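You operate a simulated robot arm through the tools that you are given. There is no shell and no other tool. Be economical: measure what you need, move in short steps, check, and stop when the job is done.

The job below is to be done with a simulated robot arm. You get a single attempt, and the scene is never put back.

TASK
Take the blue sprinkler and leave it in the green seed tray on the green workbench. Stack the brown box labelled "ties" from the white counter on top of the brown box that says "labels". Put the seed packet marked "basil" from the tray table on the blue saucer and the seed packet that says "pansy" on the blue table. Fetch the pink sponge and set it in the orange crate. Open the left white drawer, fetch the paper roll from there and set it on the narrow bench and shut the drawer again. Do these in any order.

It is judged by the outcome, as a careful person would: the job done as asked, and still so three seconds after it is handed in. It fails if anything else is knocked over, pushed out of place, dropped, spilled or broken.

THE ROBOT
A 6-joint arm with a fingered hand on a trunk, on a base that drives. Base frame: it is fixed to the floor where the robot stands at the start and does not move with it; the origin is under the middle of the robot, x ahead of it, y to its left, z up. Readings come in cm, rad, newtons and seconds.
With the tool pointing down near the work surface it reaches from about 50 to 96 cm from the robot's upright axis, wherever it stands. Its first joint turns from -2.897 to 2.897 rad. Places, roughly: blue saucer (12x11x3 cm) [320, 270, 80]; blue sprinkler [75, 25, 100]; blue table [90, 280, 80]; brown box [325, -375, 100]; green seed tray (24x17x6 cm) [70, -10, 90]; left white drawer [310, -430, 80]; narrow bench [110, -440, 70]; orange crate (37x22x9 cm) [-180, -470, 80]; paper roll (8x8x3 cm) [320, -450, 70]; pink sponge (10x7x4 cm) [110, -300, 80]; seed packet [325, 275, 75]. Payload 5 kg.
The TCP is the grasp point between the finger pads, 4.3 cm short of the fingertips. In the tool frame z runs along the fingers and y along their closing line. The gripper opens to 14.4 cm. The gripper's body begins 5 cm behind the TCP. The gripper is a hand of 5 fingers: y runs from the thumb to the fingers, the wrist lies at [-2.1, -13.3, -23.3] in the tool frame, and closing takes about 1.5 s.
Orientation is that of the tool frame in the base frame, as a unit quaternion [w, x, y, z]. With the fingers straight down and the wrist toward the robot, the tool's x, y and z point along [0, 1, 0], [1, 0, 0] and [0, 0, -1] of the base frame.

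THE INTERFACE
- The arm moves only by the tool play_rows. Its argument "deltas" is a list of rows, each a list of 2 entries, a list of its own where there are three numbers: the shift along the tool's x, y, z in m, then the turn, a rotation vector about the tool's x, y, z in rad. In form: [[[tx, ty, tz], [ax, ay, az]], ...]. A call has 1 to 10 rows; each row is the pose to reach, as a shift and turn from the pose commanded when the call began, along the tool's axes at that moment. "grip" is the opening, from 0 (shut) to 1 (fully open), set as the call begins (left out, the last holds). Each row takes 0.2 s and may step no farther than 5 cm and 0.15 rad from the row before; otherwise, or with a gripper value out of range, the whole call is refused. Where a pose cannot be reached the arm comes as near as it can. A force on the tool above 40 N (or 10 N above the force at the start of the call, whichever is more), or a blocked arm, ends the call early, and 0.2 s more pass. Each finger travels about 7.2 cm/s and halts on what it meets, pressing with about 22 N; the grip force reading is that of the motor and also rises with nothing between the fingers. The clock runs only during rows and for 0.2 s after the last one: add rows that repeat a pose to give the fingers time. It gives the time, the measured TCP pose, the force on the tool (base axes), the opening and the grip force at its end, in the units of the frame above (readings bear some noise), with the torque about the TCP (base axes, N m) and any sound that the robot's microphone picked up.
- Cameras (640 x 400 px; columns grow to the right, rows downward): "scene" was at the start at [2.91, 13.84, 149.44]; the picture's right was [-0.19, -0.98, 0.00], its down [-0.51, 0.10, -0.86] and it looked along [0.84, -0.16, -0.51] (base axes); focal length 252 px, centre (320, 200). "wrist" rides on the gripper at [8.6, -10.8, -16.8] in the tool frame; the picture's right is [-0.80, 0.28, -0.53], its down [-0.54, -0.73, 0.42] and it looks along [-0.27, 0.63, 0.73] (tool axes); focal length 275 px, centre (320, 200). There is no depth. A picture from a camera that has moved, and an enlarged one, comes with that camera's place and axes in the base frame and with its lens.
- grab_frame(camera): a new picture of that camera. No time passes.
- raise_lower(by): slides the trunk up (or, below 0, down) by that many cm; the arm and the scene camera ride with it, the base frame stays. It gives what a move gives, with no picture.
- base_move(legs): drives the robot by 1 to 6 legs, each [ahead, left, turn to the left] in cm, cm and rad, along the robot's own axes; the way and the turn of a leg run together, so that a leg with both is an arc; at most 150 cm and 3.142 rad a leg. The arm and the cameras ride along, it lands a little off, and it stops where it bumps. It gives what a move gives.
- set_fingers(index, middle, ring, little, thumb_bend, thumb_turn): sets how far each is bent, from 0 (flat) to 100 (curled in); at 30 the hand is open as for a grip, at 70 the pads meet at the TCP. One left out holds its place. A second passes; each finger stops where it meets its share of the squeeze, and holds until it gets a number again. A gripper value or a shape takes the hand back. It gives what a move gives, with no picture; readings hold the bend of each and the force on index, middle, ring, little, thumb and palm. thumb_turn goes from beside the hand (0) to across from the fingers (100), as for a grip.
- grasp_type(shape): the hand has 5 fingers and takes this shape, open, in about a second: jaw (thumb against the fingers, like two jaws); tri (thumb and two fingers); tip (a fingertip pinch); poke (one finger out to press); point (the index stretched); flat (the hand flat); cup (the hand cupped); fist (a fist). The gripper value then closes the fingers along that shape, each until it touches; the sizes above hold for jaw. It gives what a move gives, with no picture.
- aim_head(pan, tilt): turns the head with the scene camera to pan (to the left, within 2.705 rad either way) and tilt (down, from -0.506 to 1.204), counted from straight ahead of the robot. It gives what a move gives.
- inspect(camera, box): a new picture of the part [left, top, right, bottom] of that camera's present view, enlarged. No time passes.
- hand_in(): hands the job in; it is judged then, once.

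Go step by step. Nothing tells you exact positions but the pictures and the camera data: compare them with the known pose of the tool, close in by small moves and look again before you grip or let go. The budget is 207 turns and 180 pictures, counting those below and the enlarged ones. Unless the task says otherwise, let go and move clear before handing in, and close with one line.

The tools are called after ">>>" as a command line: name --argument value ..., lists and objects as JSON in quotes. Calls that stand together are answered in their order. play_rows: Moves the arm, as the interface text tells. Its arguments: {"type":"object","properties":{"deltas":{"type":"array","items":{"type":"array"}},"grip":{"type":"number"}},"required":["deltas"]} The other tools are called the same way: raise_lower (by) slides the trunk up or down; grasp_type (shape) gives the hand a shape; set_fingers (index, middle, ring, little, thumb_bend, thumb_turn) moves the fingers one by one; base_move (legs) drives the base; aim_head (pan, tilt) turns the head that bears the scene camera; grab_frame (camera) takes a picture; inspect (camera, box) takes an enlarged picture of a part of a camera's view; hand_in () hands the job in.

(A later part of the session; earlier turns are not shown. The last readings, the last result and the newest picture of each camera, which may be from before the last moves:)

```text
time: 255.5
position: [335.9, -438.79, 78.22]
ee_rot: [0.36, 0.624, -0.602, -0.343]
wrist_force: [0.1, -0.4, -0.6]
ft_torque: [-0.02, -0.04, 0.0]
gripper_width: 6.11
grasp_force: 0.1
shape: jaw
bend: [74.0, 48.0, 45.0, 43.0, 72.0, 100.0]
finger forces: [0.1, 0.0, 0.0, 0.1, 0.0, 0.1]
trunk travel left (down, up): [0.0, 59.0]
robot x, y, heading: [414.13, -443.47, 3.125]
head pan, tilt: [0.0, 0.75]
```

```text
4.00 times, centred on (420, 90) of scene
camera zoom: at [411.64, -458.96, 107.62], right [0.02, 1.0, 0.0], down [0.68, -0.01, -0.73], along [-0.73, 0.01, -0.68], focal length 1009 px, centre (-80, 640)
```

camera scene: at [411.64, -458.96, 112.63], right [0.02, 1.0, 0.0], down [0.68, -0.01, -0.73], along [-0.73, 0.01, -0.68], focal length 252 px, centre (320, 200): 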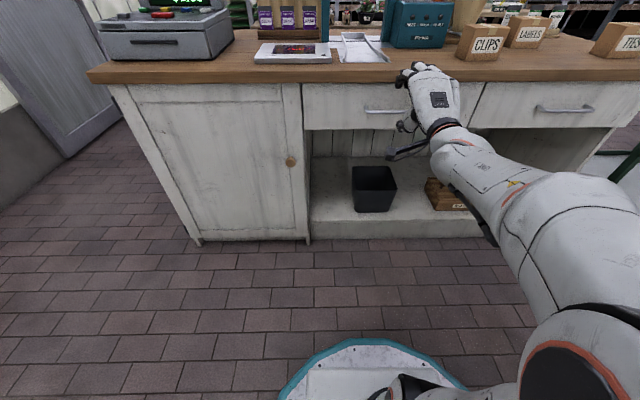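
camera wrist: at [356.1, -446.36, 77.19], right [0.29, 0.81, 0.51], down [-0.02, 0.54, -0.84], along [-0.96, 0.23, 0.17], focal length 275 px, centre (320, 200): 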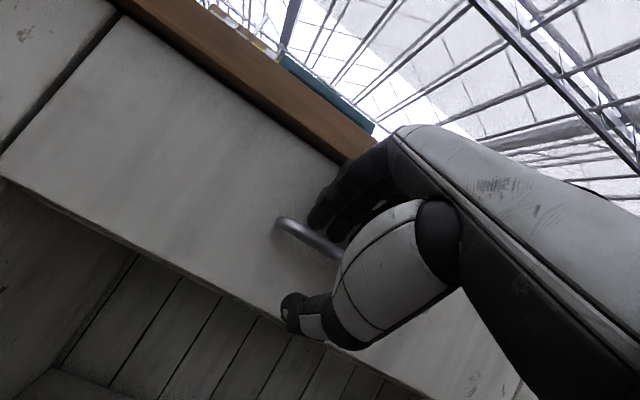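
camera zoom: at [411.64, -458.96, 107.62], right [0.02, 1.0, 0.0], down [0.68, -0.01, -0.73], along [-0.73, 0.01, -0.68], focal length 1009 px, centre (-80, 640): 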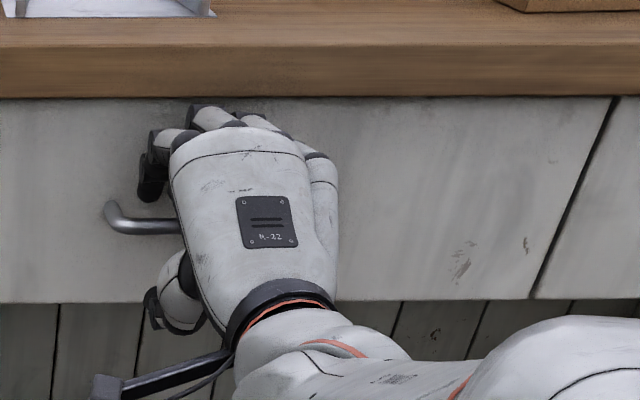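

The bar sits between index and thumb. One more centimetre in, then close.

>>> play_rows --deltas '[[[0, 0.005, 0.009], [0, 0, 0]], [[0, 0.005, 0.009], [0, 0, 0]]]'

>>> play_rows --deltas '[[[0, 0, 0], [0, 0, 0]], [[0, 0, 0], [0, 0, 0]], [[0, 0, 0], [0, 0, 0]], [[0, 0, 0], [0, 0, 0]], [[0, 0, 0], [0, 0, 0]], [[0, 0, 0], [0, 0, 0]]]' --grip 0.0

>>> grab_frame --camera "wrist"

>>> inspect --camera "scene" --box '[340, 40, 500, 140]'

```text
time: 256.1
position: [335.11, -438.68, 78.56]
ee_rot: [0.362, 0.623, -0.601, -0.345]
wrist_force: [23.7, -1.5, 7.8]
ft_torque: [0.05, 0.78, -0.13]
gripper_width: 5.86
grasp_force: 0.1
shape: jaw
bend: [75.0, 50.0, 46.0, 43.0, 72.0, 100.0]
finger forces: [13.4, 9.0, 1.6, 0.0, 0.0, 0.1]
trunk travel left (down, up): [0.0, 59.0]
robot x, y, heading: [414.09, -443.63, 3.119]
head pan, tilt: [0.0, 0.75]
```

```text
time: 257.5
position: [334.94, -438.64, 77.75]
ee_rot: [0.358, 0.626, -0.603, -0.341]
wrist_force: [8.9, 0.8, -20.8]
ft_torque: [0.01, -0.26, 0.02]
gripper_width: 1.09
grasp_force: 21.8
shape: jaw
bend: [75.0, 57.0, 57.0, 53.0, 62.0, 100.0]
finger forces: [0.0, 0.1, 0.0, 0.0, 23.7, 0.0]
trunk travel left (down, up): [0.0, 59.0]
robot x, y, heading: [414.52, -443.15, 3.123]
head pan, tilt: [0.0, 0.75]
```

```text
89 pictures are left
camera wrist: at [355.01, -446.31, 76.97], right [0.28, 0.81, 0.51], down [-0.01, 0.54, -0.84], along [-0.96, 0.23, 0.17], focal length 275 px, centre (320, 200)
```

wrist: 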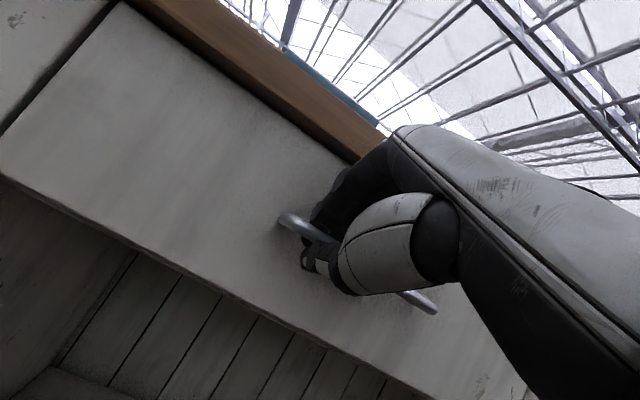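

```text
4.00 times, centred on (420, 90) of scene
camera zoom: at [411.54, -458.95, 107.6], right [0.02, 1.0, 0.0], down [0.68, -0.01, -0.73], along [-0.73, 0.01, -0.68], focal length 1009 px, centre (-80, 640)
```

zoom: 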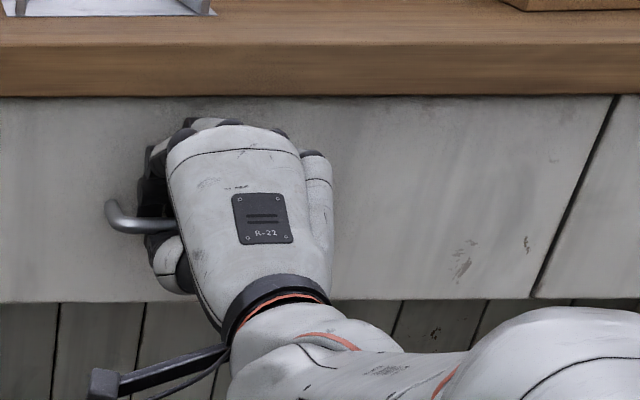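

Gripping the bar (1.1 cm). Pulling gently.

>>> play_rows --deltas '[[[0, -0.0075, -0.013], [0, 0, 0]], [[0, -0.015, -0.026], [0, 0, 0]], [[0, -0.0225, -0.039], [0, 0, 0]], [[0, -0.03, -0.052], [0, 0, 0]], [[0, -0.0375, -0.065], [0, 0, 0]], [[0, -0.0375, -0.065], [0, 0, 0]]]'

>>> grab_frame --camera "scene"

```text
time: 258.9
position: [342.49, -438.58, 77.92]
ee_rot: [0.358, 0.622, -0.604, -0.346]
wrist_force: [0.4, -0.1, -22.3]
ft_torque: [0.07, -0.3, 0.0]
gripper_width: 1.07
grasp_force: 22.2
shape: jaw
bend: [75.0, 57.0, 57.0, 53.0, 60.0, 100.0]
finger forces: [0.0, 0.1, 0.1, 0.0, 22.8, 0.0]
trunk travel left (down, up): [0.0, 59.0]
robot x, y, heading: [414.24, -443.11, 3.123]
head pan, tilt: [0.0, 0.75]
```

```text
87 pictures are left
camera scene: at [411.52, -458.95, 107.62], right [0.02, 1.0, 0.0], down [0.68, -0.01, -0.73], along [-0.73, 0.01, -0.68], focal length 252 px, centre (320, 200)
```

scene: 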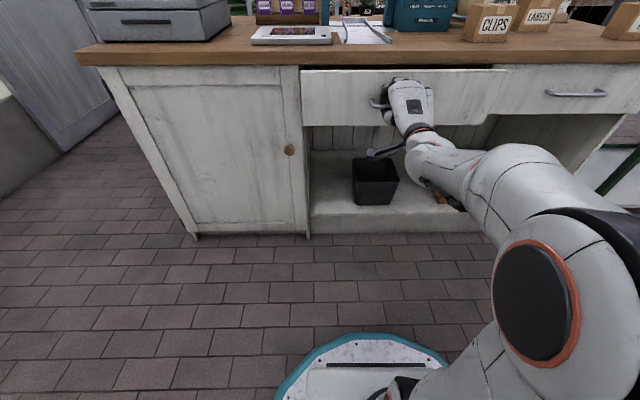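

It's opening. Pull further by arm 8 cm, then base back 6.

>>> play_rows --deltas '[[[0, -0.0075, -0.013], [0, 0, 0]], [[0, -0.015, -0.026], [0, 0, 0]], [[0, -0.0225, -0.039], [0, 0, 0]], [[0, -0.03, -0.052], [0, 0, 0]], [[0, -0.0375, -0.065], [0, 0, 0]], [[0, -0.0375, -0.065], [0, 0, 0]]]'

>>> base_move --legs '[[-6, 0, 0]]'

>>> grab_frame --camera "scene"

```text
time: 260.3
position: [349.91, -438.41, 78.04]
ee_rot: [0.358, 0.621, -0.604, -0.347]
wrist_force: [0.5, -2.5, -23.2]
ft_torque: [0.09, -0.3, 0.02]
gripper_width: 1.06
grasp_force: 21.6
shape: jaw
bend: [75.0, 57.0, 57.0, 53.0, 60.0, 100.0]
finger forces: [0.0, 0.0, 0.0, 0.0, 23.1, 0.0]
trunk travel left (down, up): [0.0, 59.0]
robot x, y, heading: [414.14, -443.58, 3.128]
head pan, tilt: [0.0, 0.75]
```

```text
time: 261.3
position: [353.53, -438.57, 77.53]
ee_rot: [0.354, 0.624, -0.606, -0.344]
wrist_force: [0.6, -1.0, -12.4]
ft_torque: [0.02, -0.15, -0.01]
gripper_width: 1.09
grasp_force: 22.0
shape: jaw
bend: [75.0, 57.0, 57.0, 53.0, 62.0, 100.0]
finger forces: [0.0, 0.0, 0.1, 0.0, 16.1, 0.0]
trunk travel left (down, up): [0.0, 59.0]
robot x, y, heading: [417.72, -443.56, 3.123]
head pan, tilt: [0.0, 0.75]
stopped in leg 1: the robot was blocked; the commanded pose is now the measured one
```

```text
86 pictures are left
camera scene: at [415.19, -459.05, 107.63], right [0.02, 1.0, 0.0], down [0.68, -0.01, -0.73], along [-0.73, 0.01, -0.68], focal length 252 px, centre (320, 200)
```

scene: 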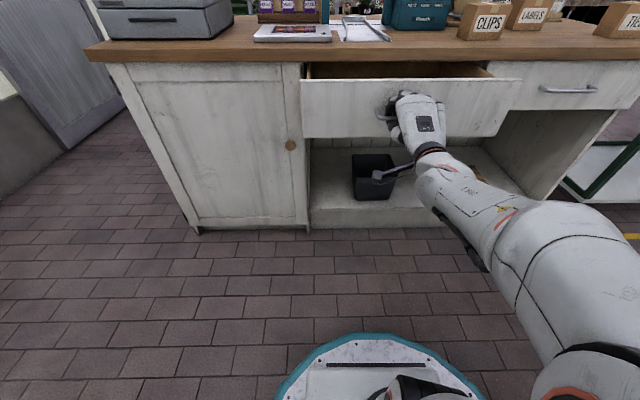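

Drawer is open about 18 cm. Release the bar, back off, and raise to look inside.

>>> play_rows --deltas '[[[0, 0, 0], [0, 0, 0]], [[0, 0, 0], [0, 0, 0]], [[0, 0, 0], [0, 0, 0]], [[0, 0, 0], [0, 0, 0]], [[0, 0, 0], [0, 0, 0]], [[0, -0.01, -0.03], [0, 0, 0]], [[0, -0.03, -0.06], [0, 0, 0]], [[0, -0.03, -0.07], [0, 0, 0]]]' --grip 0.6

>>> grab_frame --camera "wrist"

```text
time: 263.3
position: [359.67, -437.87, 74.81]
ee_rot: [0.344, 0.633, -0.619, -0.314]
wrist_force: [-0.1, 0.6, -0.8]
ft_torque: [0.0, -0.02, -0.03]
gripper_width: 8.6
grasp_force: 0.1
shape: jaw
bend: [74.0, 41.0, 38.0, 43.0, 66.0, 100.0]
finger forces: [0.0, 0.0, 0.1, 0.0, 0.0, 0.0]
trunk travel left (down, up): [0.0, 59.0]
robot x, y, heading: [417.73, -443.57, 3.123]
head pan, tilt: [0.0, 0.75]
stopped in row 8: the arm was blocked; the commanded pose is now the measured one
```

```text
85 pictures are left
camera wrist: at [379.77, -445.57, 75.52], right [0.25, 0.82, 0.51], down [0.04, 0.52, -0.85], along [-0.97, 0.23, 0.09], focal length 275 px, centre (320, 200)
```

wrist: 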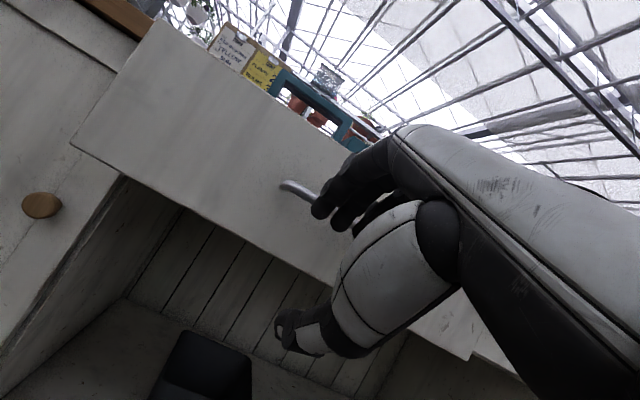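

>>> raise_lower --by 8

>>> grab_frame --camera "scene"

```text
time: 264.4
position: [359.75, -437.97, 82.98]
ee_rot: [0.342, 0.632, -0.62, -0.315]
wrist_force: [0.9, 0.2, -0.6]
ft_torque: [-0.02, 0.03, -0.02]
gripper_width: 8.63
grasp_force: 0.0
shape: jaw
bend: [74.0, 41.0, 38.0, 43.0, 66.0, 100.0]
finger forces: [0.1, 0.0, 0.0, 0.0, 0.1, 0.0]
trunk travel left (down, up): [-8.0, 51.0]
robot x, y, heading: [417.87, -443.29, 3.12]
head pan, tilt: [0.0, 0.75]
```

```text
84 pictures are left
camera scene: at [414.66, -459.05, 115.86], right [0.02, 1.0, 0.0], down [0.69, -0.01, -0.73], along [-0.73, 0.01, -0.69], focal length 252 px, centre (320, 200)
```

scene: 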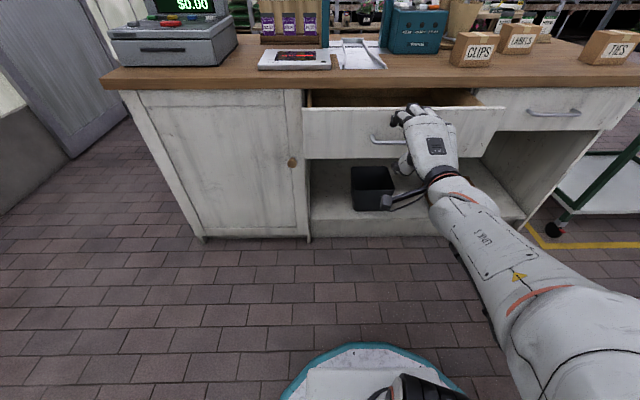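

>>> raise_lower --by 40

>>> play_rows --deltas '[[[0, 0, 0], [0.13, 0, 0]], [[0, 0, 0], [0.26, 0, 0]], [[0, 0, 0], [0.39, 0, 0]], [[0, 0, 0], [0.52, 0, 0]], [[0, 0, 0], [0.65, 0, 0]], [[0, 0, 0], [0.78, 0, 0]], [[0, 0, 0], [0.91, 0, 0]], [[0, 0, 0], [1.0, 0, 0]], [[0, 0, 0], [1.0, 0, 0]]]'

>>> grab_frame --camera "scene"

>>> grab_frame --camera "wrist"

```text
time: 268.3
position: [360.16, -438.16, 123.53]
ee_rot: [0.346, 0.631, -0.617, -0.319]
wrist_force: [-0.3, 0.1, -0.1]
ft_torque: [-0.04, 0.0, 0.0]
gripper_width: 8.64
grasp_force: 0.1
shape: jaw
bend: [74.0, 41.0, 38.0, 43.0, 66.0, 100.0]
finger forces: [0.0, 0.1, 0.0, 0.0, 0.1, 0.0]
trunk travel left (down, up): [-48.0, 11.0]
robot x, y, heading: [417.74, -443.22, 3.126]
head pan, tilt: [0.0, 0.75]
```

```text
time: 270.3
position: [360.04, -437.9, 123.44]
ee_rot: [0.0, 0.719, -0.695, 0.016]
wrist_force: [0.2, 0.5, 1.2]
ft_torque: [-0.01, -0.03, 0.03]
gripper_width: 8.65
grasp_force: 0.0
shape: jaw
bend: [74.0, 41.0, 38.0, 43.0, 66.0, 100.0]
finger forces: [0.0, 0.0, 0.1, 0.1, 0.0, 0.1]
trunk travel left (down, up): [-48.0, 11.0]
robot x, y, heading: [417.79, -443.49, 3.124]
head pan, tilt: [0.0, 0.75]
```

```text
83 pictures are left
camera scene: at [415.23, -459.04, 155.62], right [0.02, 1.0, 0.0], down [0.68, -0.01, -0.73], along [-0.73, 0.01, -0.68], focal length 252 px, centre (320, 200)
```

scene: 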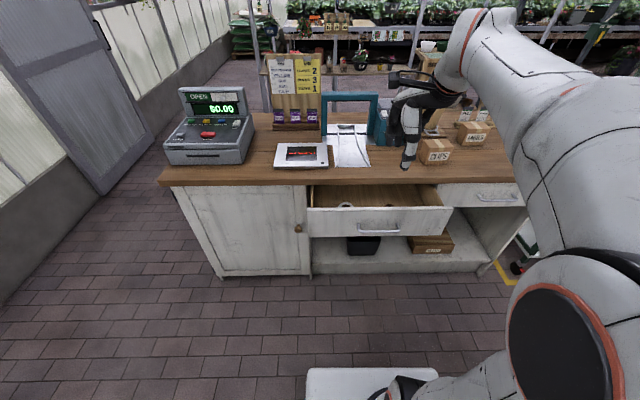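

```text
82 pictures are left
camera wrist: at [370.71, -445.6, 140.61], right [-0.32, 0.8, 0.51], down [0.72, 0.56, -0.42], along [-0.62, 0.23, -0.75], focal length 275 px, centre (320, 200)
```

wrist: 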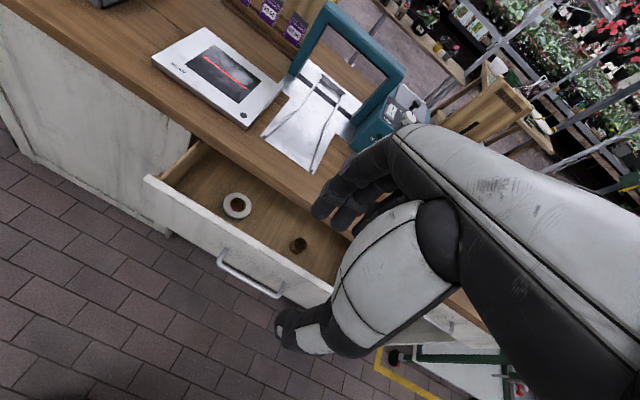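

I see the white roll lying flat at about (337,-446,79) just outside the countertop edge. I'll try the fingertip pinch shape to pinch its wall (one finger in the hole).

>>> grasp_type --shape "tip"

>>> inspect --camera "scene" --box '[340, 50, 500, 180]'

>>> grab_frame --camera "wrist"

>>> inspect --camera "wrist" --box '[140, 130, 360, 300]'

```text
time: 271.2
position: [358.98, -437.82, 122.53]
ee_rot: [-0.004, 0.719, -0.695, 0.022]
wrist_force: [-4.1, 0.8, -1.8]
ft_torque: [-0.18, -0.4, 0.1]
gripper_width: 14.32
grasp_force: 0.0
shape: tip
bend: [30.0, 98.0, 99.0, 99.0, 30.0, 97.0]
finger forces: [0.0, 0.0, 0.0, 0.1, 0.0, 0.0]
trunk travel left (down, up): [-48.0, 11.0]
robot x, y, heading: [417.34, -443.66, 3.124]
head pan, tilt: [0.0, 0.75]
```

```text
3.08 times, centred on (420, 115) of scene
camera zoom: at [413.88, -459.05, 155.53], right [0.02, 1.0, 0.0], down [0.69, -0.01, -0.73], along [-0.73, 0.01, -0.69], focal length 776 px, centre (12, 462)
```

zoom: 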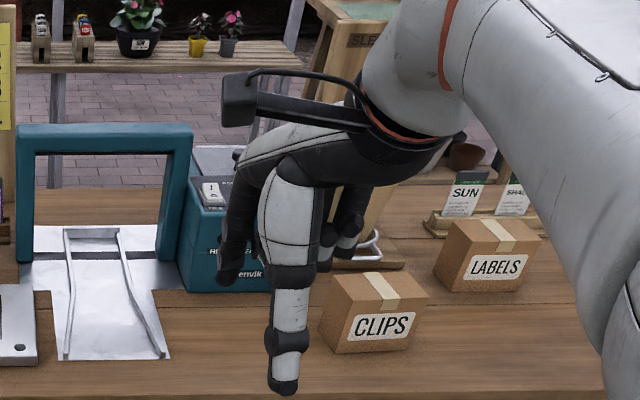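

```text
80 pictures are left
camera wrist: at [369.41, -445.51, 139.83], right [-0.33, 0.8, 0.5], down [0.72, 0.56, -0.41], along [-0.61, 0.23, -0.76], focal length 275 px, centre (320, 200)
```

wrist: 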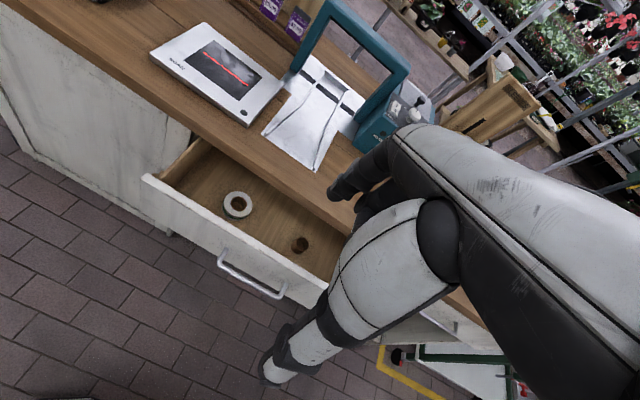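

```text
2.35 times, centred on (250, 215) of wrist
camera zoom: at [369.41, -445.51, 139.83], right [-0.33, 0.8, 0.5], down [0.72, 0.56, -0.41], along [-0.61, 0.23, -0.76], focal length 648 px, centre (485, 165)
```

zoom: 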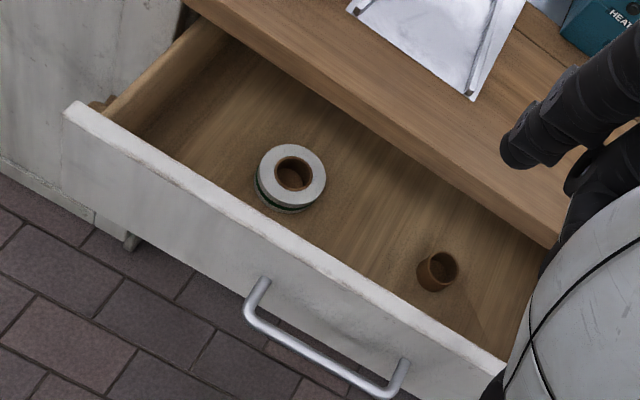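

The roll lies with open space around it. I'll pitch the hand 25°, move above it with a 6 cm opening.

>>> play_rows --deltas '[[[0.014, 0.04, 0], [-0.118, -0.006, 0.008]], [[0.028, 0.08, 0], [-0.236, -0.012, 0.017]], [[0.042, 0.12, 0], [-0.354, -0.018, 0.026]], [[0.056, 0.16, 0], [-0.473, -0.025, 0.034]], [[0.071, 0.198, 0], [-0.473, -0.025, 0.034]], [[0.071, 0.198, 0], [-0.473, -0.025, 0.034]], [[0.071, 0.198, 0], [-0.473, -0.025, 0.034]]]' --grip 0.45

>>> raise_lower --by -24

>>> grab_frame --camera "wrist"

>>> inspect --camera "scene" --box '[260, 80, 500, 230]'

```text
time: 272.8
position: [340.32, -445.56, 123.65]
ee_rot: [-0.161, -0.688, 0.69, 0.156]
wrist_force: [0.4, 0.7, 0.2]
ft_torque: [0.0, 0.01, 0.0]
gripper_width: 6.52
grasp_force: 0.0
shape: tip
bend: [73.0, 98.0, 99.0, 99.0, 72.0, 100.0]
finger forces: [0.0, 0.0, 0.0, 0.0, 0.0, 0.0]
trunk travel left (down, up): [-48.0, 11.0]
robot x, y, heading: [417.85, -443.67, 3.122]
head pan, tilt: [0.0, 0.75]
```

```text
time: 275.3
position: [340.26, -445.57, 99.61]
ee_rot: [-0.16, -0.687, 0.691, 0.155]
wrist_force: [0.2, 0.8, -0.1]
ft_torque: [-0.01, 0.06, -0.03]
gripper_width: 6.49
grasp_force: 0.1
shape: tip
bend: [73.0, 98.0, 99.0, 99.0, 72.0, 100.0]
finger forces: [0.0, 0.1, 0.0, 0.0, 0.0, 0.0]
trunk travel left (down, up): [-24.0, 35.0]
robot x, y, heading: [417.77, -443.32, 3.121]
head pan, tilt: [0.0, 0.75]
```

```text
78 pictures are left
camera wrist: at [357.29, -454.04, 109.97], right [-0.02, 0.8, 0.6], down [0.47, 0.54, -0.7], along [-0.88, 0.27, -0.39], focal length 275 px, centre (320, 200)
```

wrist: 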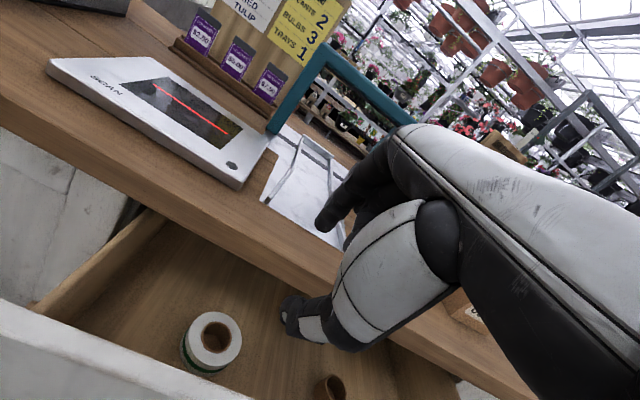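

```text
2.67 times, centred on (380, 155) of scene
camera zoom: at [415.24, -459.04, 131.63], right [0.02, 1.0, 0.0], down [0.68, -0.01, -0.73], along [-0.73, 0.01, -0.68], focal length 673 px, centre (160, 320)
```

zoom: 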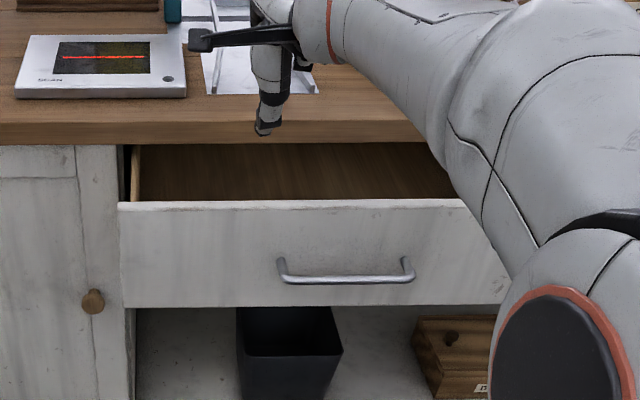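

Triangulation shows the roll at (334,-445), top z≈74.4, right under the countertop edge in a deep drawer; the drawer must open further (my base bumped behind, not the drawer). I'll close the hand and use it as a hook behind the drawer front.

>>> grasp_type --shape "jaw"

>>> play_rows --deltas '[[[-0.025, -0.006, -0.003], [0.109, 0, 0]], [[-0.05, -0.012, -0.006], [0.218, 0, 0]], [[-0.08, -0.018, -0.009], [0.327, 0, 0]], [[-0.106, -0.0245, -0.0113], [0.436, 0, 0]], [[-0.106, -0.0245, -0.0113], [0.436, 0, 0]], [[-0.106, -0.0245, -0.0113], [0.436, 0, 0]], [[-0.106, -0.0245, -0.0113], [0.436, 0, 0]], [[-0.106, -0.0245, -0.0113], [0.436, 0, 0]], [[-0.106, -0.0245, -0.0113], [0.436, 0, 0]]]' --grip 0.0

>>> grab_frame --camera "wrist"

>>> inspect --camera "scene" --box '[260, 80, 500, 230]'

```text
time: 276.2
position: [340.43, -445.65, 99.61]
ee_rot: [-0.161, -0.688, 0.691, 0.155]
wrist_force: [0.3, 0.1, -0.5]
ft_torque: [-0.01, 0.0, 0.0]
gripper_width: 14.38
grasp_force: 0.0
shape: jaw
bend: [30.0, 30.0, 30.0, 30.0, 30.0, 98.0]
finger forces: [0.1, 0.1, 0.1, 0.1, 0.0, 0.0]
trunk travel left (down, up): [-24.0, 35.0]
robot x, y, heading: [417.55, -443.16, 3.122]
head pan, tilt: [0.0, 0.75]
```

```text
time: 278.2
position: [343.24, -435.13, 99.49]
ee_rot: [-0.007, -0.706, 0.708, 0.003]
wrist_force: [0.3, 0.4, -0.3]
ft_torque: [0.03, 0.03, -0.03]
gripper_width: 0.01
grasp_force: 21.9
shape: jaw
bend: [70.0, 70.0, 70.0, 70.0, 59.0, 100.0]
finger forces: [0.1, 0.1, 0.1, 0.0, 0.0, 0.0]
trunk travel left (down, up): [-24.0, 35.0]
robot x, y, heading: [417.78, -443.47, 3.121]
head pan, tilt: [0.0, 0.75]
```

```text
76 pictures are left
camera wrist: at [354.26, -443.45, 116.12], right [-0.27, 0.8, 0.53], down [0.72, 0.54, -0.44], along [-0.64, 0.26, -0.72], focal length 275 px, centre (320, 200)
```

wrist: 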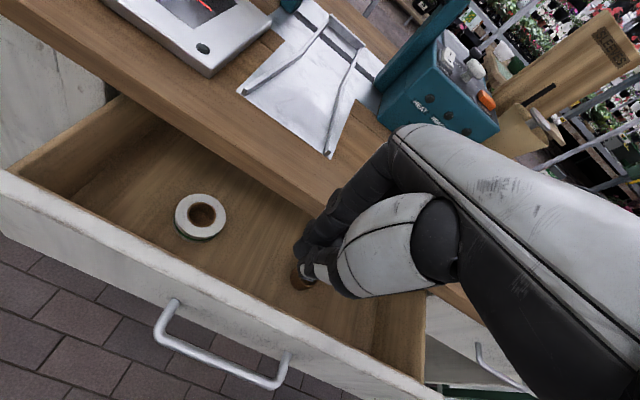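

```text
2.67 times, centred on (380, 155) of scene
camera zoom: at [415.24, -459.04, 131.62], right [0.02, 1.0, 0.0], down [0.68, -0.01, -0.73], along [-0.73, 0.01, -0.68], focal length 673 px, centre (160, 320)
```

zoom: 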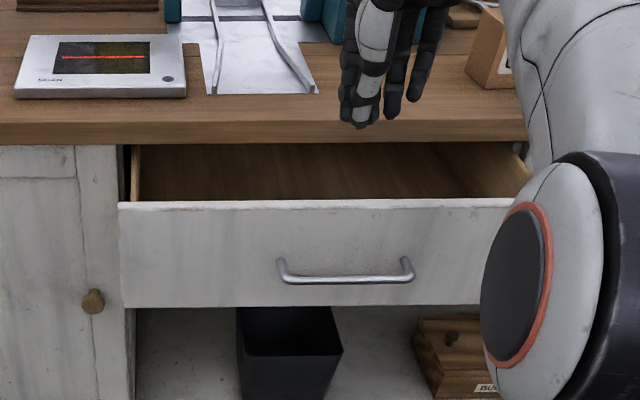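

Cap stays clear. Lowering the closed hand behind the drawer front.

>>> play_rows --deltas '[[[0, 0.004, 0.04], [0, 0, 0]], [[0, 0.004, 0.08], [0, 0, 0]], [[0, 0.004, 0.11], [0, 0, 0]], [[0, 0.004, 0.14], [0, 0, 0]], [[0, 0.004, 0.14], [0, 0, 0]]]'

>>> grab_frame --camera "wrist"

>>> inspect --camera "scene" --box '[260, 80, 500, 230]'

```text
time: 279.4
position: [342.64, -435.07, 85.4]
ee_rot: [-0.008, -0.706, 0.708, 0.003]
wrist_force: [-0.4, -0.1, -0.2]
ft_torque: [0.0, 0.02, 0.0]
gripper_width: 0.0
grasp_force: 22.1
shape: jaw
bend: [70.0, 70.0, 70.0, 70.0, 59.0, 100.0]
finger forces: [0.0, 0.0, 0.1, 0.0, 0.0, 0.0]
trunk travel left (down, up): [-24.0, 35.0]
robot x, y, heading: [417.65, -443.37, 3.125]
head pan, tilt: [0.0, 0.75]
```

```text
74 pictures are left
camera wrist: at [353.61, -443.38, 102.0], right [-0.27, 0.8, 0.53], down [0.72, 0.54, -0.44], along [-0.64, 0.26, -0.72], focal length 275 px, centre (320, 200)
```

wrist: 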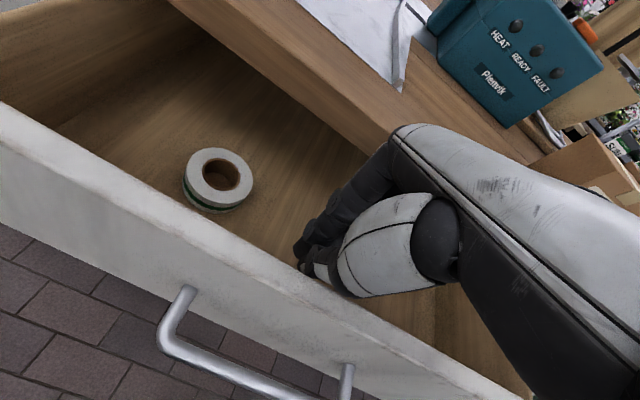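

```text
2.67 times, centred on (380, 155) of scene
camera zoom: at [415.22, -459.04, 131.62], right [0.02, 1.0, 0.0], down [0.68, -0.01, -0.73], along [-0.73, 0.01, -0.68], focal length 673 px, centre (160, 320)
```

zoom: 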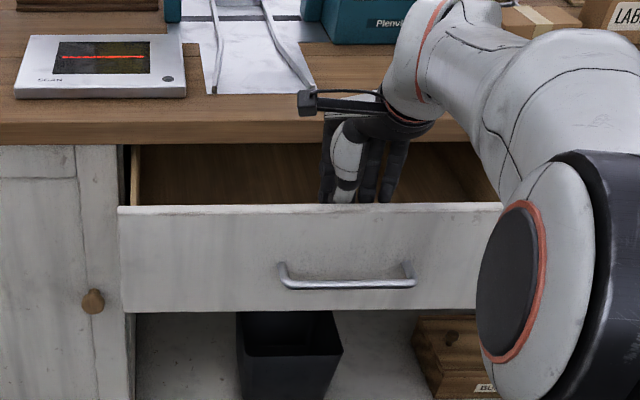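

Fingers are behind the front. Pulling east 12 cm.

>>> play_rows --deltas '[[[0, -0.015, 0], [0, 0, 0]], [[0, -0.03, 0], [0, 0, 0]], [[0, -0.045, 0], [0, 0, 0]], [[0, -0.06, 0], [0, 0, 0]], [[0, -0.075, 0], [0, 0, 0]], [[0, -0.09, 0], [0, 0, 0]], [[0, -0.105, 0], [0, 0, 0]], [[0, -0.12, 0], [0, 0, 0]], [[0, -0.12, 0], [0, 0, 0]]]'

>>> grab_frame --camera "wrist"

```text
time: 281.4
position: [354.32, -435.14, 85.0]
ee_rot: [-0.007, -0.706, 0.708, 0.003]
wrist_force: [0.7, -0.4, -0.6]
ft_torque: [0.0, 0.0, 0.0]
gripper_width: 0.0
grasp_force: 22.2
shape: jaw
bend: [70.0, 70.0, 70.0, 70.0, 59.0, 100.0]
finger forces: [0.1, 0.1, 0.0, 0.1, 0.0, 0.1]
trunk travel left (down, up): [-24.0, 35.0]
robot x, y, heading: [417.57, -443.58, 3.124]
head pan, tilt: [0.0, 0.75]
```

```text
72 pictures are left
camera wrist: at [365.39, -443.49, 101.7], right [-0.27, 0.8, 0.53], down [0.72, 0.54, -0.44], along [-0.64, 0.26, -0.72], focal length 275 px, centre (320, 200)
```

wrist: 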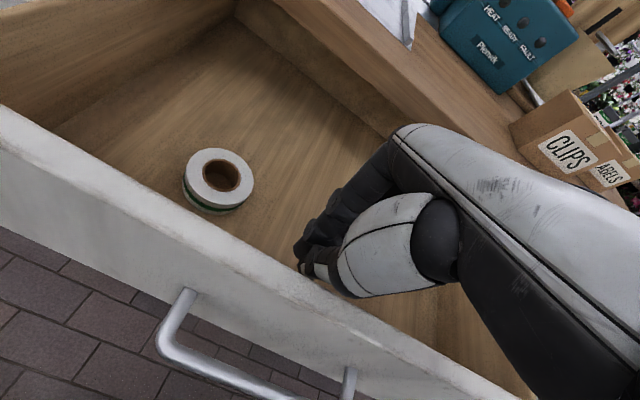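

The drawer is now well open; roll at ≈(347,-446). I'll lift, open the hand to 11 cm and hover over the roll.

>>> play_rows --deltas '[[[0, 0.005, -0.04], [0, 0, 0]], [[0, 0.005, -0.08], [0, 0, 0]], [[0, 0.01, -0.12], [0, 0, 0]], [[0.03, 0.04, -0.13], [0, 0, 0]], [[0.07, 0.06, -0.13], [0, 0, 0]], [[0.107, 0.075, -0.13], [0, 0, 0]], [[0.107, 0.075, -0.13], [0, 0, 0]], [[0.107, 0.075, -0.13], [0, 0, 0]]]' --grip 0.76

>>> grab_frame --camera "wrist"

>>> inspect --camera "scene" --box '[260, 80, 500, 230]'

```text
time: 283.2
position: [347.31, -445.82, 98.4]
ee_rot: [-0.008, -0.706, 0.708, 0.003]
wrist_force: [0.4, 0.0, 0.4]
ft_torque: [0.01, 0.0, 0.0]
gripper_width: 10.95
grasp_force: 0.0
shape: jaw
bend: [26.0, 36.0, 33.0, 34.0, 55.0, 99.0]
finger forces: [0.0, 0.1, 0.1, 0.0, 0.0, 0.0]
trunk travel left (down, up): [-24.0, 35.0]
robot x, y, heading: [417.78, -443.37, 3.12]
head pan, tilt: [0.0, 0.75]
```

```text
71 pictures are left
camera wrist: at [358.35, -454.06, 114.99], right [-0.27, 0.8, 0.53], down [0.72, 0.54, -0.44], along [-0.64, 0.26, -0.72], focal length 275 px, centre (320, 200)
```

wrist: 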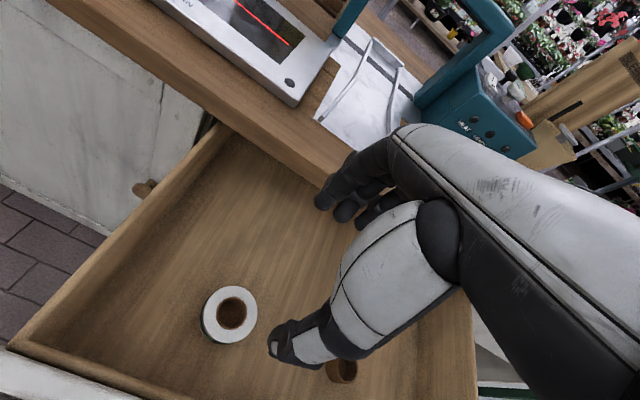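

```text
2.67 times, centred on (380, 155) of scene
camera zoom: at [415.24, -459.05, 131.62], right [0.02, 1.0, 0.0], down [0.68, -0.01, -0.73], along [-0.73, 0.01, -0.68], focal length 673 px, centre (160, 320)
```

zoom: 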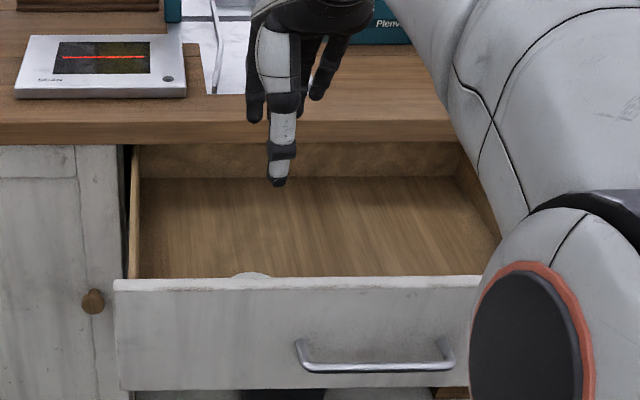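

Roll centre ≈ (348,-445.7), top 74.5. Descending part-way and checking.

>>> play_rows --deltas '[[[0, -0.006, 0.04], [0, 0, 0]], [[0, -0.006, 0.08], [0, 0, 0]], [[0, -0.006, 0.12], [0, 0, 0]], [[0, -0.006, 0.15], [0, 0, 0]], [[0, -0.006, 0.15], [0, 0, 0]]]'

>>> grab_frame --camera "wrist"

>>> inspect --camera "scene" --box '[260, 80, 500, 230]'

```text
time: 284.4
position: [347.65, -445.93, 83.18]
ee_rot: [-0.007, -0.705, 0.709, 0.004]
wrist_force: [0.2, -0.4, 0.5]
ft_torque: [0.03, -0.01, 0.01]
gripper_width: 10.94
grasp_force: 0.0
shape: jaw
bend: [26.0, 35.0, 33.0, 34.0, 55.0, 99.0]
finger forces: [0.1, 0.0, 0.1, 0.0, 0.0, 0.0]
trunk travel left (down, up): [-24.0, 35.0]
robot x, y, heading: [417.57, -443.48, 3.125]
head pan, tilt: [0.0, 0.75]
```

```text
69 pictures are left
camera wrist: at [358.63, -454.25, 99.82], right [-0.27, 0.8, 0.53], down [0.72, 0.54, -0.44], along [-0.64, 0.26, -0.72], focal length 275 px, centre (320, 200)
```

wrist: 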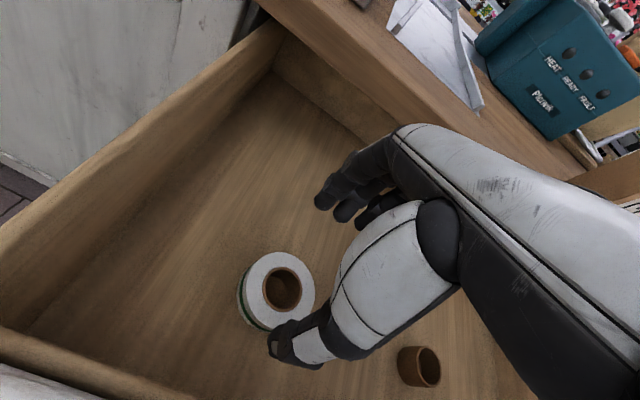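

```text
2.67 times, centred on (380, 155) of scene
camera zoom: at [415.22, -459.05, 131.62], right [0.02, 1.0, 0.0], down [0.68, -0.01, -0.73], along [-0.73, 0.01, -0.68], focal length 673 px, centre (160, 320)
```

zoom: 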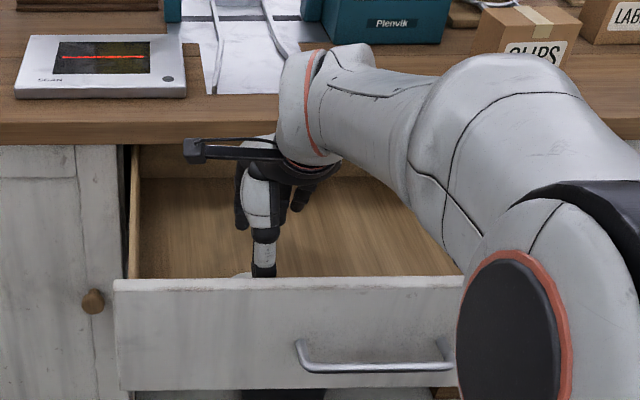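

>>> play_rows --deltas '[[[0, -0.009, 0.02], [0, 0, 0]], [[0, -0.009, 0.04], [0, 0, 0]], [[0, -0.009, 0.06], [0, 0, 0]], [[0, -0.009, 0.06], [0, 0, 0]]]'

>>> grab_frame --camera "wrist"

```text
time: 285.4
position: [348.43, -446.05, 77.39]
ee_rot: [-0.008, -0.706, 0.708, 0.003]
wrist_force: [-0.6, 0.0, 0.6]
ft_torque: [-0.02, -0.02, 0.01]
gripper_width: 10.97
grasp_force: 0.0
shape: jaw
bend: [26.0, 35.0, 33.0, 34.0, 55.0, 99.0]
finger forces: [0.0, 0.0, 0.0, 0.0, 0.0, 0.1]
trunk travel left (down, up): [-24.0, 35.0]
robot x, y, heading: [417.55, -443.27, 3.127]
head pan, tilt: [0.0, 0.75]
```

```text
67 pictures are left
camera wrist: at [359.44, -454.31, 93.97], right [-0.27, 0.8, 0.53], down [0.72, 0.54, -0.44], along [-0.64, 0.26, -0.72], focal length 275 px, centre (320, 200)
```

wrist: 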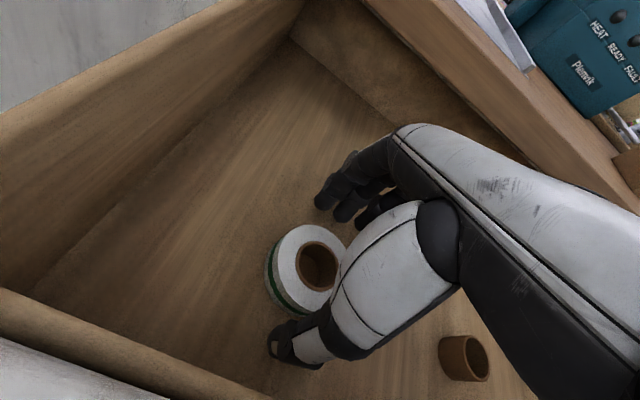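

Straddling the roll. Slightly lower and close.

>>> play_rows --deltas '[[[0, 0, 0.005], [0, 0, 0]], [[0, 0, 0.005], [0, 0, 0]], [[0, 0, 0.005], [0, 0, 0]], [[0, 0, 0.005], [0, 0, 0]], [[0, 0, 0.005], [0, 0, 0]], [[0, 0, 0.005], [0, 0, 0]]]' --grip 0.35

>>> play_rows --deltas '[[[0, 0, -0.02], [0, 0, 0]], [[0, 0, -0.04], [0, 0, 0]], [[0, 0, -0.06], [0, 0, 0]], [[0, 0, -0.06], [0, 0, 0]]]'

>>> grab_frame --camera "wrist"

```text
time: 286.8
position: [348.47, -445.96, 76.77]
ee_rot: [-0.008, -0.706, 0.708, 0.003]
wrist_force: [0.5, 0.1, -0.3]
ft_torque: [0.0, 0.0, 0.0]
gripper_width: 6.4
grasp_force: 22.3
shape: jaw
bend: [74.0, 47.0, 48.0, 45.0, 72.0, 100.0]
finger forces: [11.2, 7.0, 0.1, 0.1, 18.2, 0.0]
trunk travel left (down, up): [-24.0, 35.0]
robot x, y, heading: [417.64, -443.32, 3.122]
head pan, tilt: [0.0, 0.75]
```

```text
time: 287.8
position: [348.51, -445.71, 83.1]
ee_rot: [-0.008, -0.706, 0.708, 0.003]
wrist_force: [-0.7, -0.5, -0.6]
ft_torque: [0.02, 0.05, 0.01]
gripper_width: 6.41
grasp_force: 21.9
shape: jaw
bend: [74.0, 47.0, 48.0, 45.0, 72.0, 100.0]
finger forces: [11.4, 7.1, 0.1, 0.1, 18.3, 0.0]
trunk travel left (down, up): [-24.0, 35.0]
robot x, y, heading: [418.0, -443.23, 3.127]
head pan, tilt: [0.0, 0.75]
```

```text
66 pictures are left
camera wrist: at [359.5, -454.18, 99.6], right [-0.27, 0.8, 0.53], down [0.72, 0.54, -0.44], along [-0.64, 0.26, -0.72], focal length 275 px, centre (320, 200)
```

wrist: 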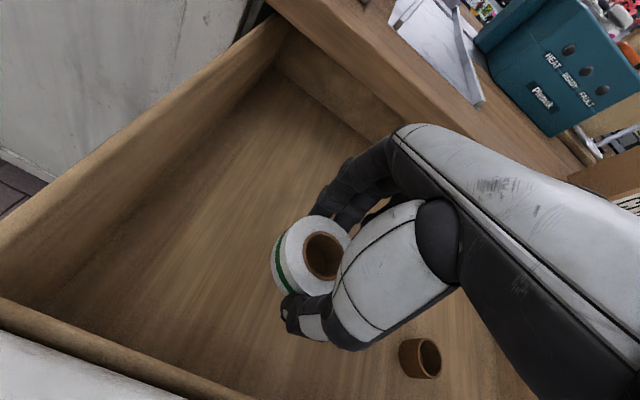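

Roll held at 6.4 cm. I'll raise clear, retract, and carry it to the narrow bench's free north end (around (110,-362)); I'll close the drawer when I return for the boxes.

>>> raise_lower --by 35

>>> play_rows --deltas '[[[0, -0.04, 0], [0, 0, 0]], [[0, -0.08, -0.01], [0, 0, 0]], [[0, -0.12, -0.02], [0, 0, 0]], [[0, -0.15, -0.03], [0, 0, 0]], [[0, -0.15, -0.03], [0, 0, 0]]]'

>>> base_move --legs '[[0, 143, 0], [118, 0, 0], [116, 0, 0], [0, 0, -1.555], [110, 0, 0]]'

>>> grab_frame --camera "scene"

```text
time: 291.2
position: [348.45, -445.8, 118.09]
ee_rot: [-0.008, -0.706, 0.708, 0.003]
wrist_force: [0.1, -0.2, -0.7]
ft_torque: [0.02, 0.05, -0.01]
gripper_width: 6.43
grasp_force: 22.2
shape: jaw
bend: [74.0, 47.0, 48.0, 45.0, 72.0, 100.0]
finger forces: [11.4, 7.1, 0.0, 0.0, 18.3, 0.1]
trunk travel left (down, up): [-59.0, 0.0]
robot x, y, heading: [417.83, -443.34, 3.121]
head pan, tilt: [0.0, 0.75]
```

```text
time: 292.4
position: [363.57, -445.71, 120.67]
ee_rot: [-0.007, -0.705, 0.709, 0.002]
wrist_force: [-0.5, 0.4, -1.4]
ft_torque: [0.01, 0.05, 0.01]
gripper_width: 6.43
grasp_force: 21.6
shape: jaw
bend: [74.0, 47.0, 49.0, 45.0, 72.0, 100.0]
finger forces: [11.4, 7.2, 0.0, 0.1, 18.4, 0.0]
trunk travel left (down, up): [-59.0, 0.0]
robot x, y, heading: [417.29, -443.62, 3.12]
head pan, tilt: [0.0, 0.75]
```

```text
time: 320.0
position: [179.15, -411.0, 120.8]
ee_rot: [-0.003, -0.002, 1.0, 0.008]
wrist_force: [-0.4, 0.0, -1.7]
ft_torque: [-0.02, 0.03, 0.0]
gripper_width: 6.38
grasp_force: 22.3
shape: jaw
bend: [74.0, 47.0, 49.0, 45.0, 72.0, 100.0]
finger forces: [11.1, 6.9, 0.1, 0.0, 18.1, 0.1]
trunk travel left (down, up): [-59.0, 0.0]
robot x, y, heading: [181.86, -464.9, 1.565]
head pan, tilt: [0.0, 0.75]
```

```text
65 pictures are left
camera scene: at [166.3, -462.79, 166.62], right [1.0, -0.01, 0.0], down [-0.01, -0.68, -0.73], along [0.01, 0.73, -0.68], focal length 252 px, centre (320, 200)
```

scene: 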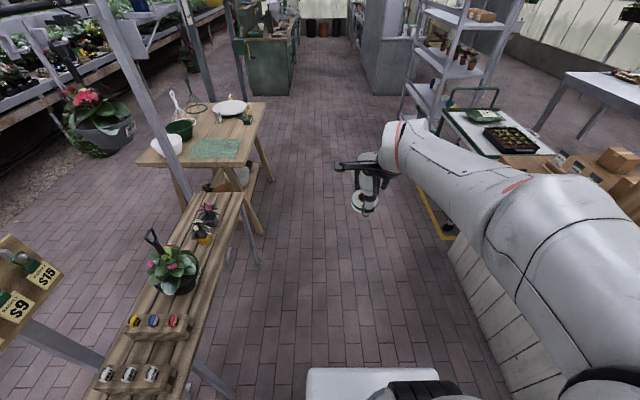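

The bench's north end (y≈-355…-371) is free. I'll drive up beside it and turn to face it.

>>> base_move --legs '[[103, 0, 0], [0, 0, 1.577]]'

>>> grab_frame --camera "scene"

>>> grab_frame --camera "wrist"

```text
time: 329.1
position: [129.11, -365.05, 120.7]
ee_rot: [-0.008, -0.704, 0.71, 0.004]
wrist_force: [0.6, -1.3, -0.6]
ft_torque: [0.01, -0.03, 0.03]
gripper_width: 6.36
grasp_force: 21.7
shape: jaw
bend: [74.0, 47.0, 49.0, 45.0, 72.0, 100.0]
finger forces: [11.0, 6.9, 0.1, 0.1, 17.7, 0.0]
trunk travel left (down, up): [-59.0, 0.0]
robot x, y, heading: [183.18, -363.29, 3.122]
head pan, tilt: [0.0, 0.75]
```

```text
64 pictures are left
camera scene: at [180.57, -378.8, 166.62], right [0.02, 1.0, 0.0], down [0.68, -0.02, -0.73], along [-0.73, 0.02, -0.68], focal length 252 px, centre (320, 200)
```

scene: 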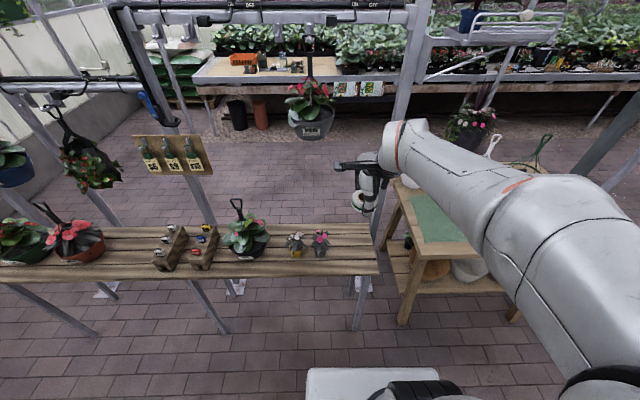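

```text
63 pictures are left
camera wrist: at [139.91, -373.51, 137.25], right [-0.27, 0.8, 0.53], down [0.72, 0.53, -0.44], along [-0.64, 0.27, -0.72], focal length 275 px, centre (320, 200)
```

wrist: 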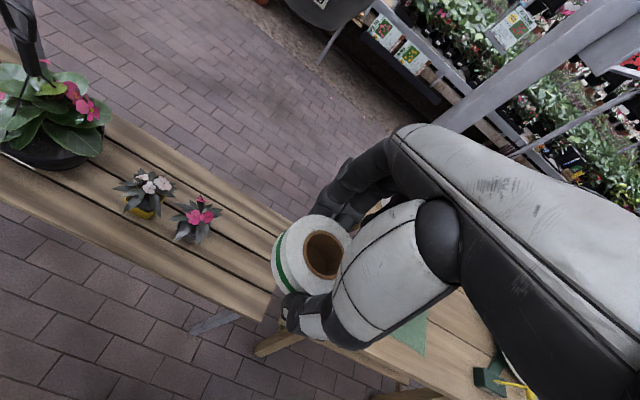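

I'll move over (109,-361.5) and lower.

>>> play_rows --deltas '[[[-0.01, 0.04, 0], [0, 0, 0]], [[-0.02, 0.08, 0], [0, 0, 0]], [[-0.03, 0.12, 0], [0, 0, 0]], [[-0.035, 0.16, 0], [0, 0, 0]], [[-0.035, 0.2, 0], [0, 0, 0]], [[-0.035, 0.2, 0], [0, 0, 0]]]'

>>> raise_lower --by -34

>>> grab_frame --camera "wrist"

>>> inspect --camera "scene" --box '[260, 80, 480, 220]'

```text
time: 330.5
position: [109.02, -361.2, 120.89]
ee_rot: [-0.008, -0.704, 0.71, 0.003]
wrist_force: [-0.6, 0.7, 0.3]
ft_torque: [-0.03, -0.05, -0.01]
gripper_width: 6.34
grasp_force: 21.8
shape: jaw
bend: [74.0, 47.0, 49.0, 45.0, 72.0, 100.0]
finger forces: [11.1, 6.9, 0.0, 0.0, 17.9, 0.1]
trunk travel left (down, up): [-59.0, 0.0]
robot x, y, heading: [183.15, -362.9, 3.112]
head pan, tilt: [0.0, 0.75]
```

```text
time: 333.8
position: [109.05, -361.21, 86.99]
ee_rot: [-0.008, -0.705, 0.71, 0.003]
wrist_force: [0.7, -0.2, -0.6]
ft_torque: [0.05, -0.02, -0.01]
gripper_width: 6.35
grasp_force: 21.9
shape: jaw
bend: [74.0, 47.0, 49.0, 45.0, 72.0, 100.0]
finger forces: [11.1, 7.1, 0.1, 0.0, 17.9, 0.0]
trunk travel left (down, up): [-25.0, 34.0]
robot x, y, heading: [183.43, -363.43, 3.115]
head pan, tilt: [0.0, 0.75]
```

```text
62 pictures are left
camera wrist: at [119.9, -369.69, 103.58], right [-0.27, 0.8, 0.53], down [0.72, 0.53, -0.44], along [-0.64, 0.27, -0.72], focal length 275 px, centre (320, 200)
```

wrist: 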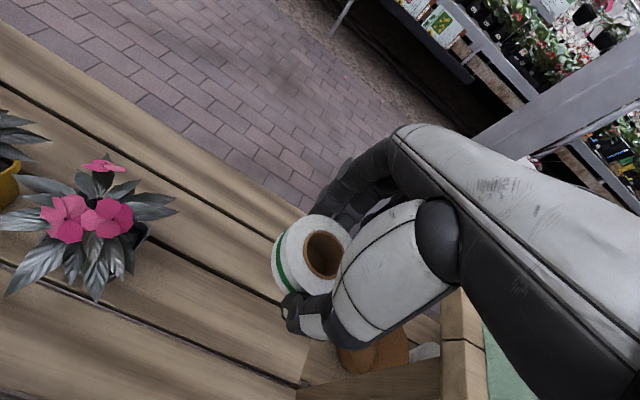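

```text
2.86 times, centred on (370, 150) of scene
camera zoom: at [180.56, -378.8, 132.62], right [0.02, 1.0, 0.0], down [0.68, -0.02, -0.73], along [-0.73, 0.02, -0.68], focal length 721 px, centre (177, 343)
```

zoom: 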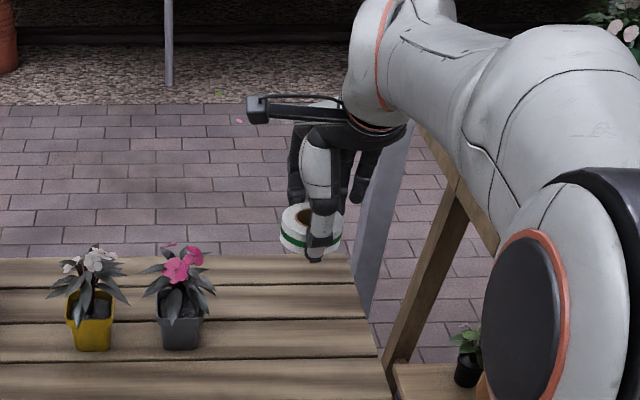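

Well placed. Lowering toward the bench.

>>> play_rows --deltas '[[[0, 0, 0.035], [0, 0, 0]], [[0, 0, 0.07], [0, 0, 0]], [[0, 0, 0.095], [0, 0, 0]], [[0, 0, 0.1], [0, 0, 0]], [[0, 0, 0.105], [0, 0, 0]], [[0, 0, 0.105], [0, 0, 0]]]'

>>> inspect --camera "scene" --box '[320, 120, 440, 200]'

```text
time: 335.2
position: [108.77, -361.39, 76.62]
ee_rot: [-0.007, -0.704, 0.71, 0.003]
wrist_force: [-0.6, 0.4, -1.5]
ft_torque: [-0.01, -0.02, -0.01]
gripper_width: 6.32
grasp_force: 22.2
shape: jaw
bend: [74.0, 47.0, 49.0, 45.0, 72.0, 100.0]
finger forces: [11.3, 6.8, 0.0, 0.1, 17.8, 0.0]
trunk travel left (down, up): [-25.0, 34.0]
robot x, y, heading: [183.15, -363.35, 3.118]
head pan, tilt: [0.0, 0.75]
```

```text
5.00 times, centred on (380, 160) of scene
camera zoom: at [180.56, -378.8, 132.62], right [0.02, 1.0, 0.0], down [0.68, -0.02, -0.73], along [-0.73, 0.02, -0.68], focal length 1261 px, centre (20, 400)
```

zoom: 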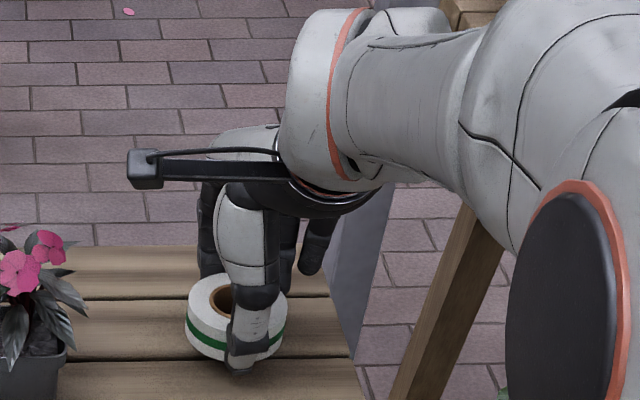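

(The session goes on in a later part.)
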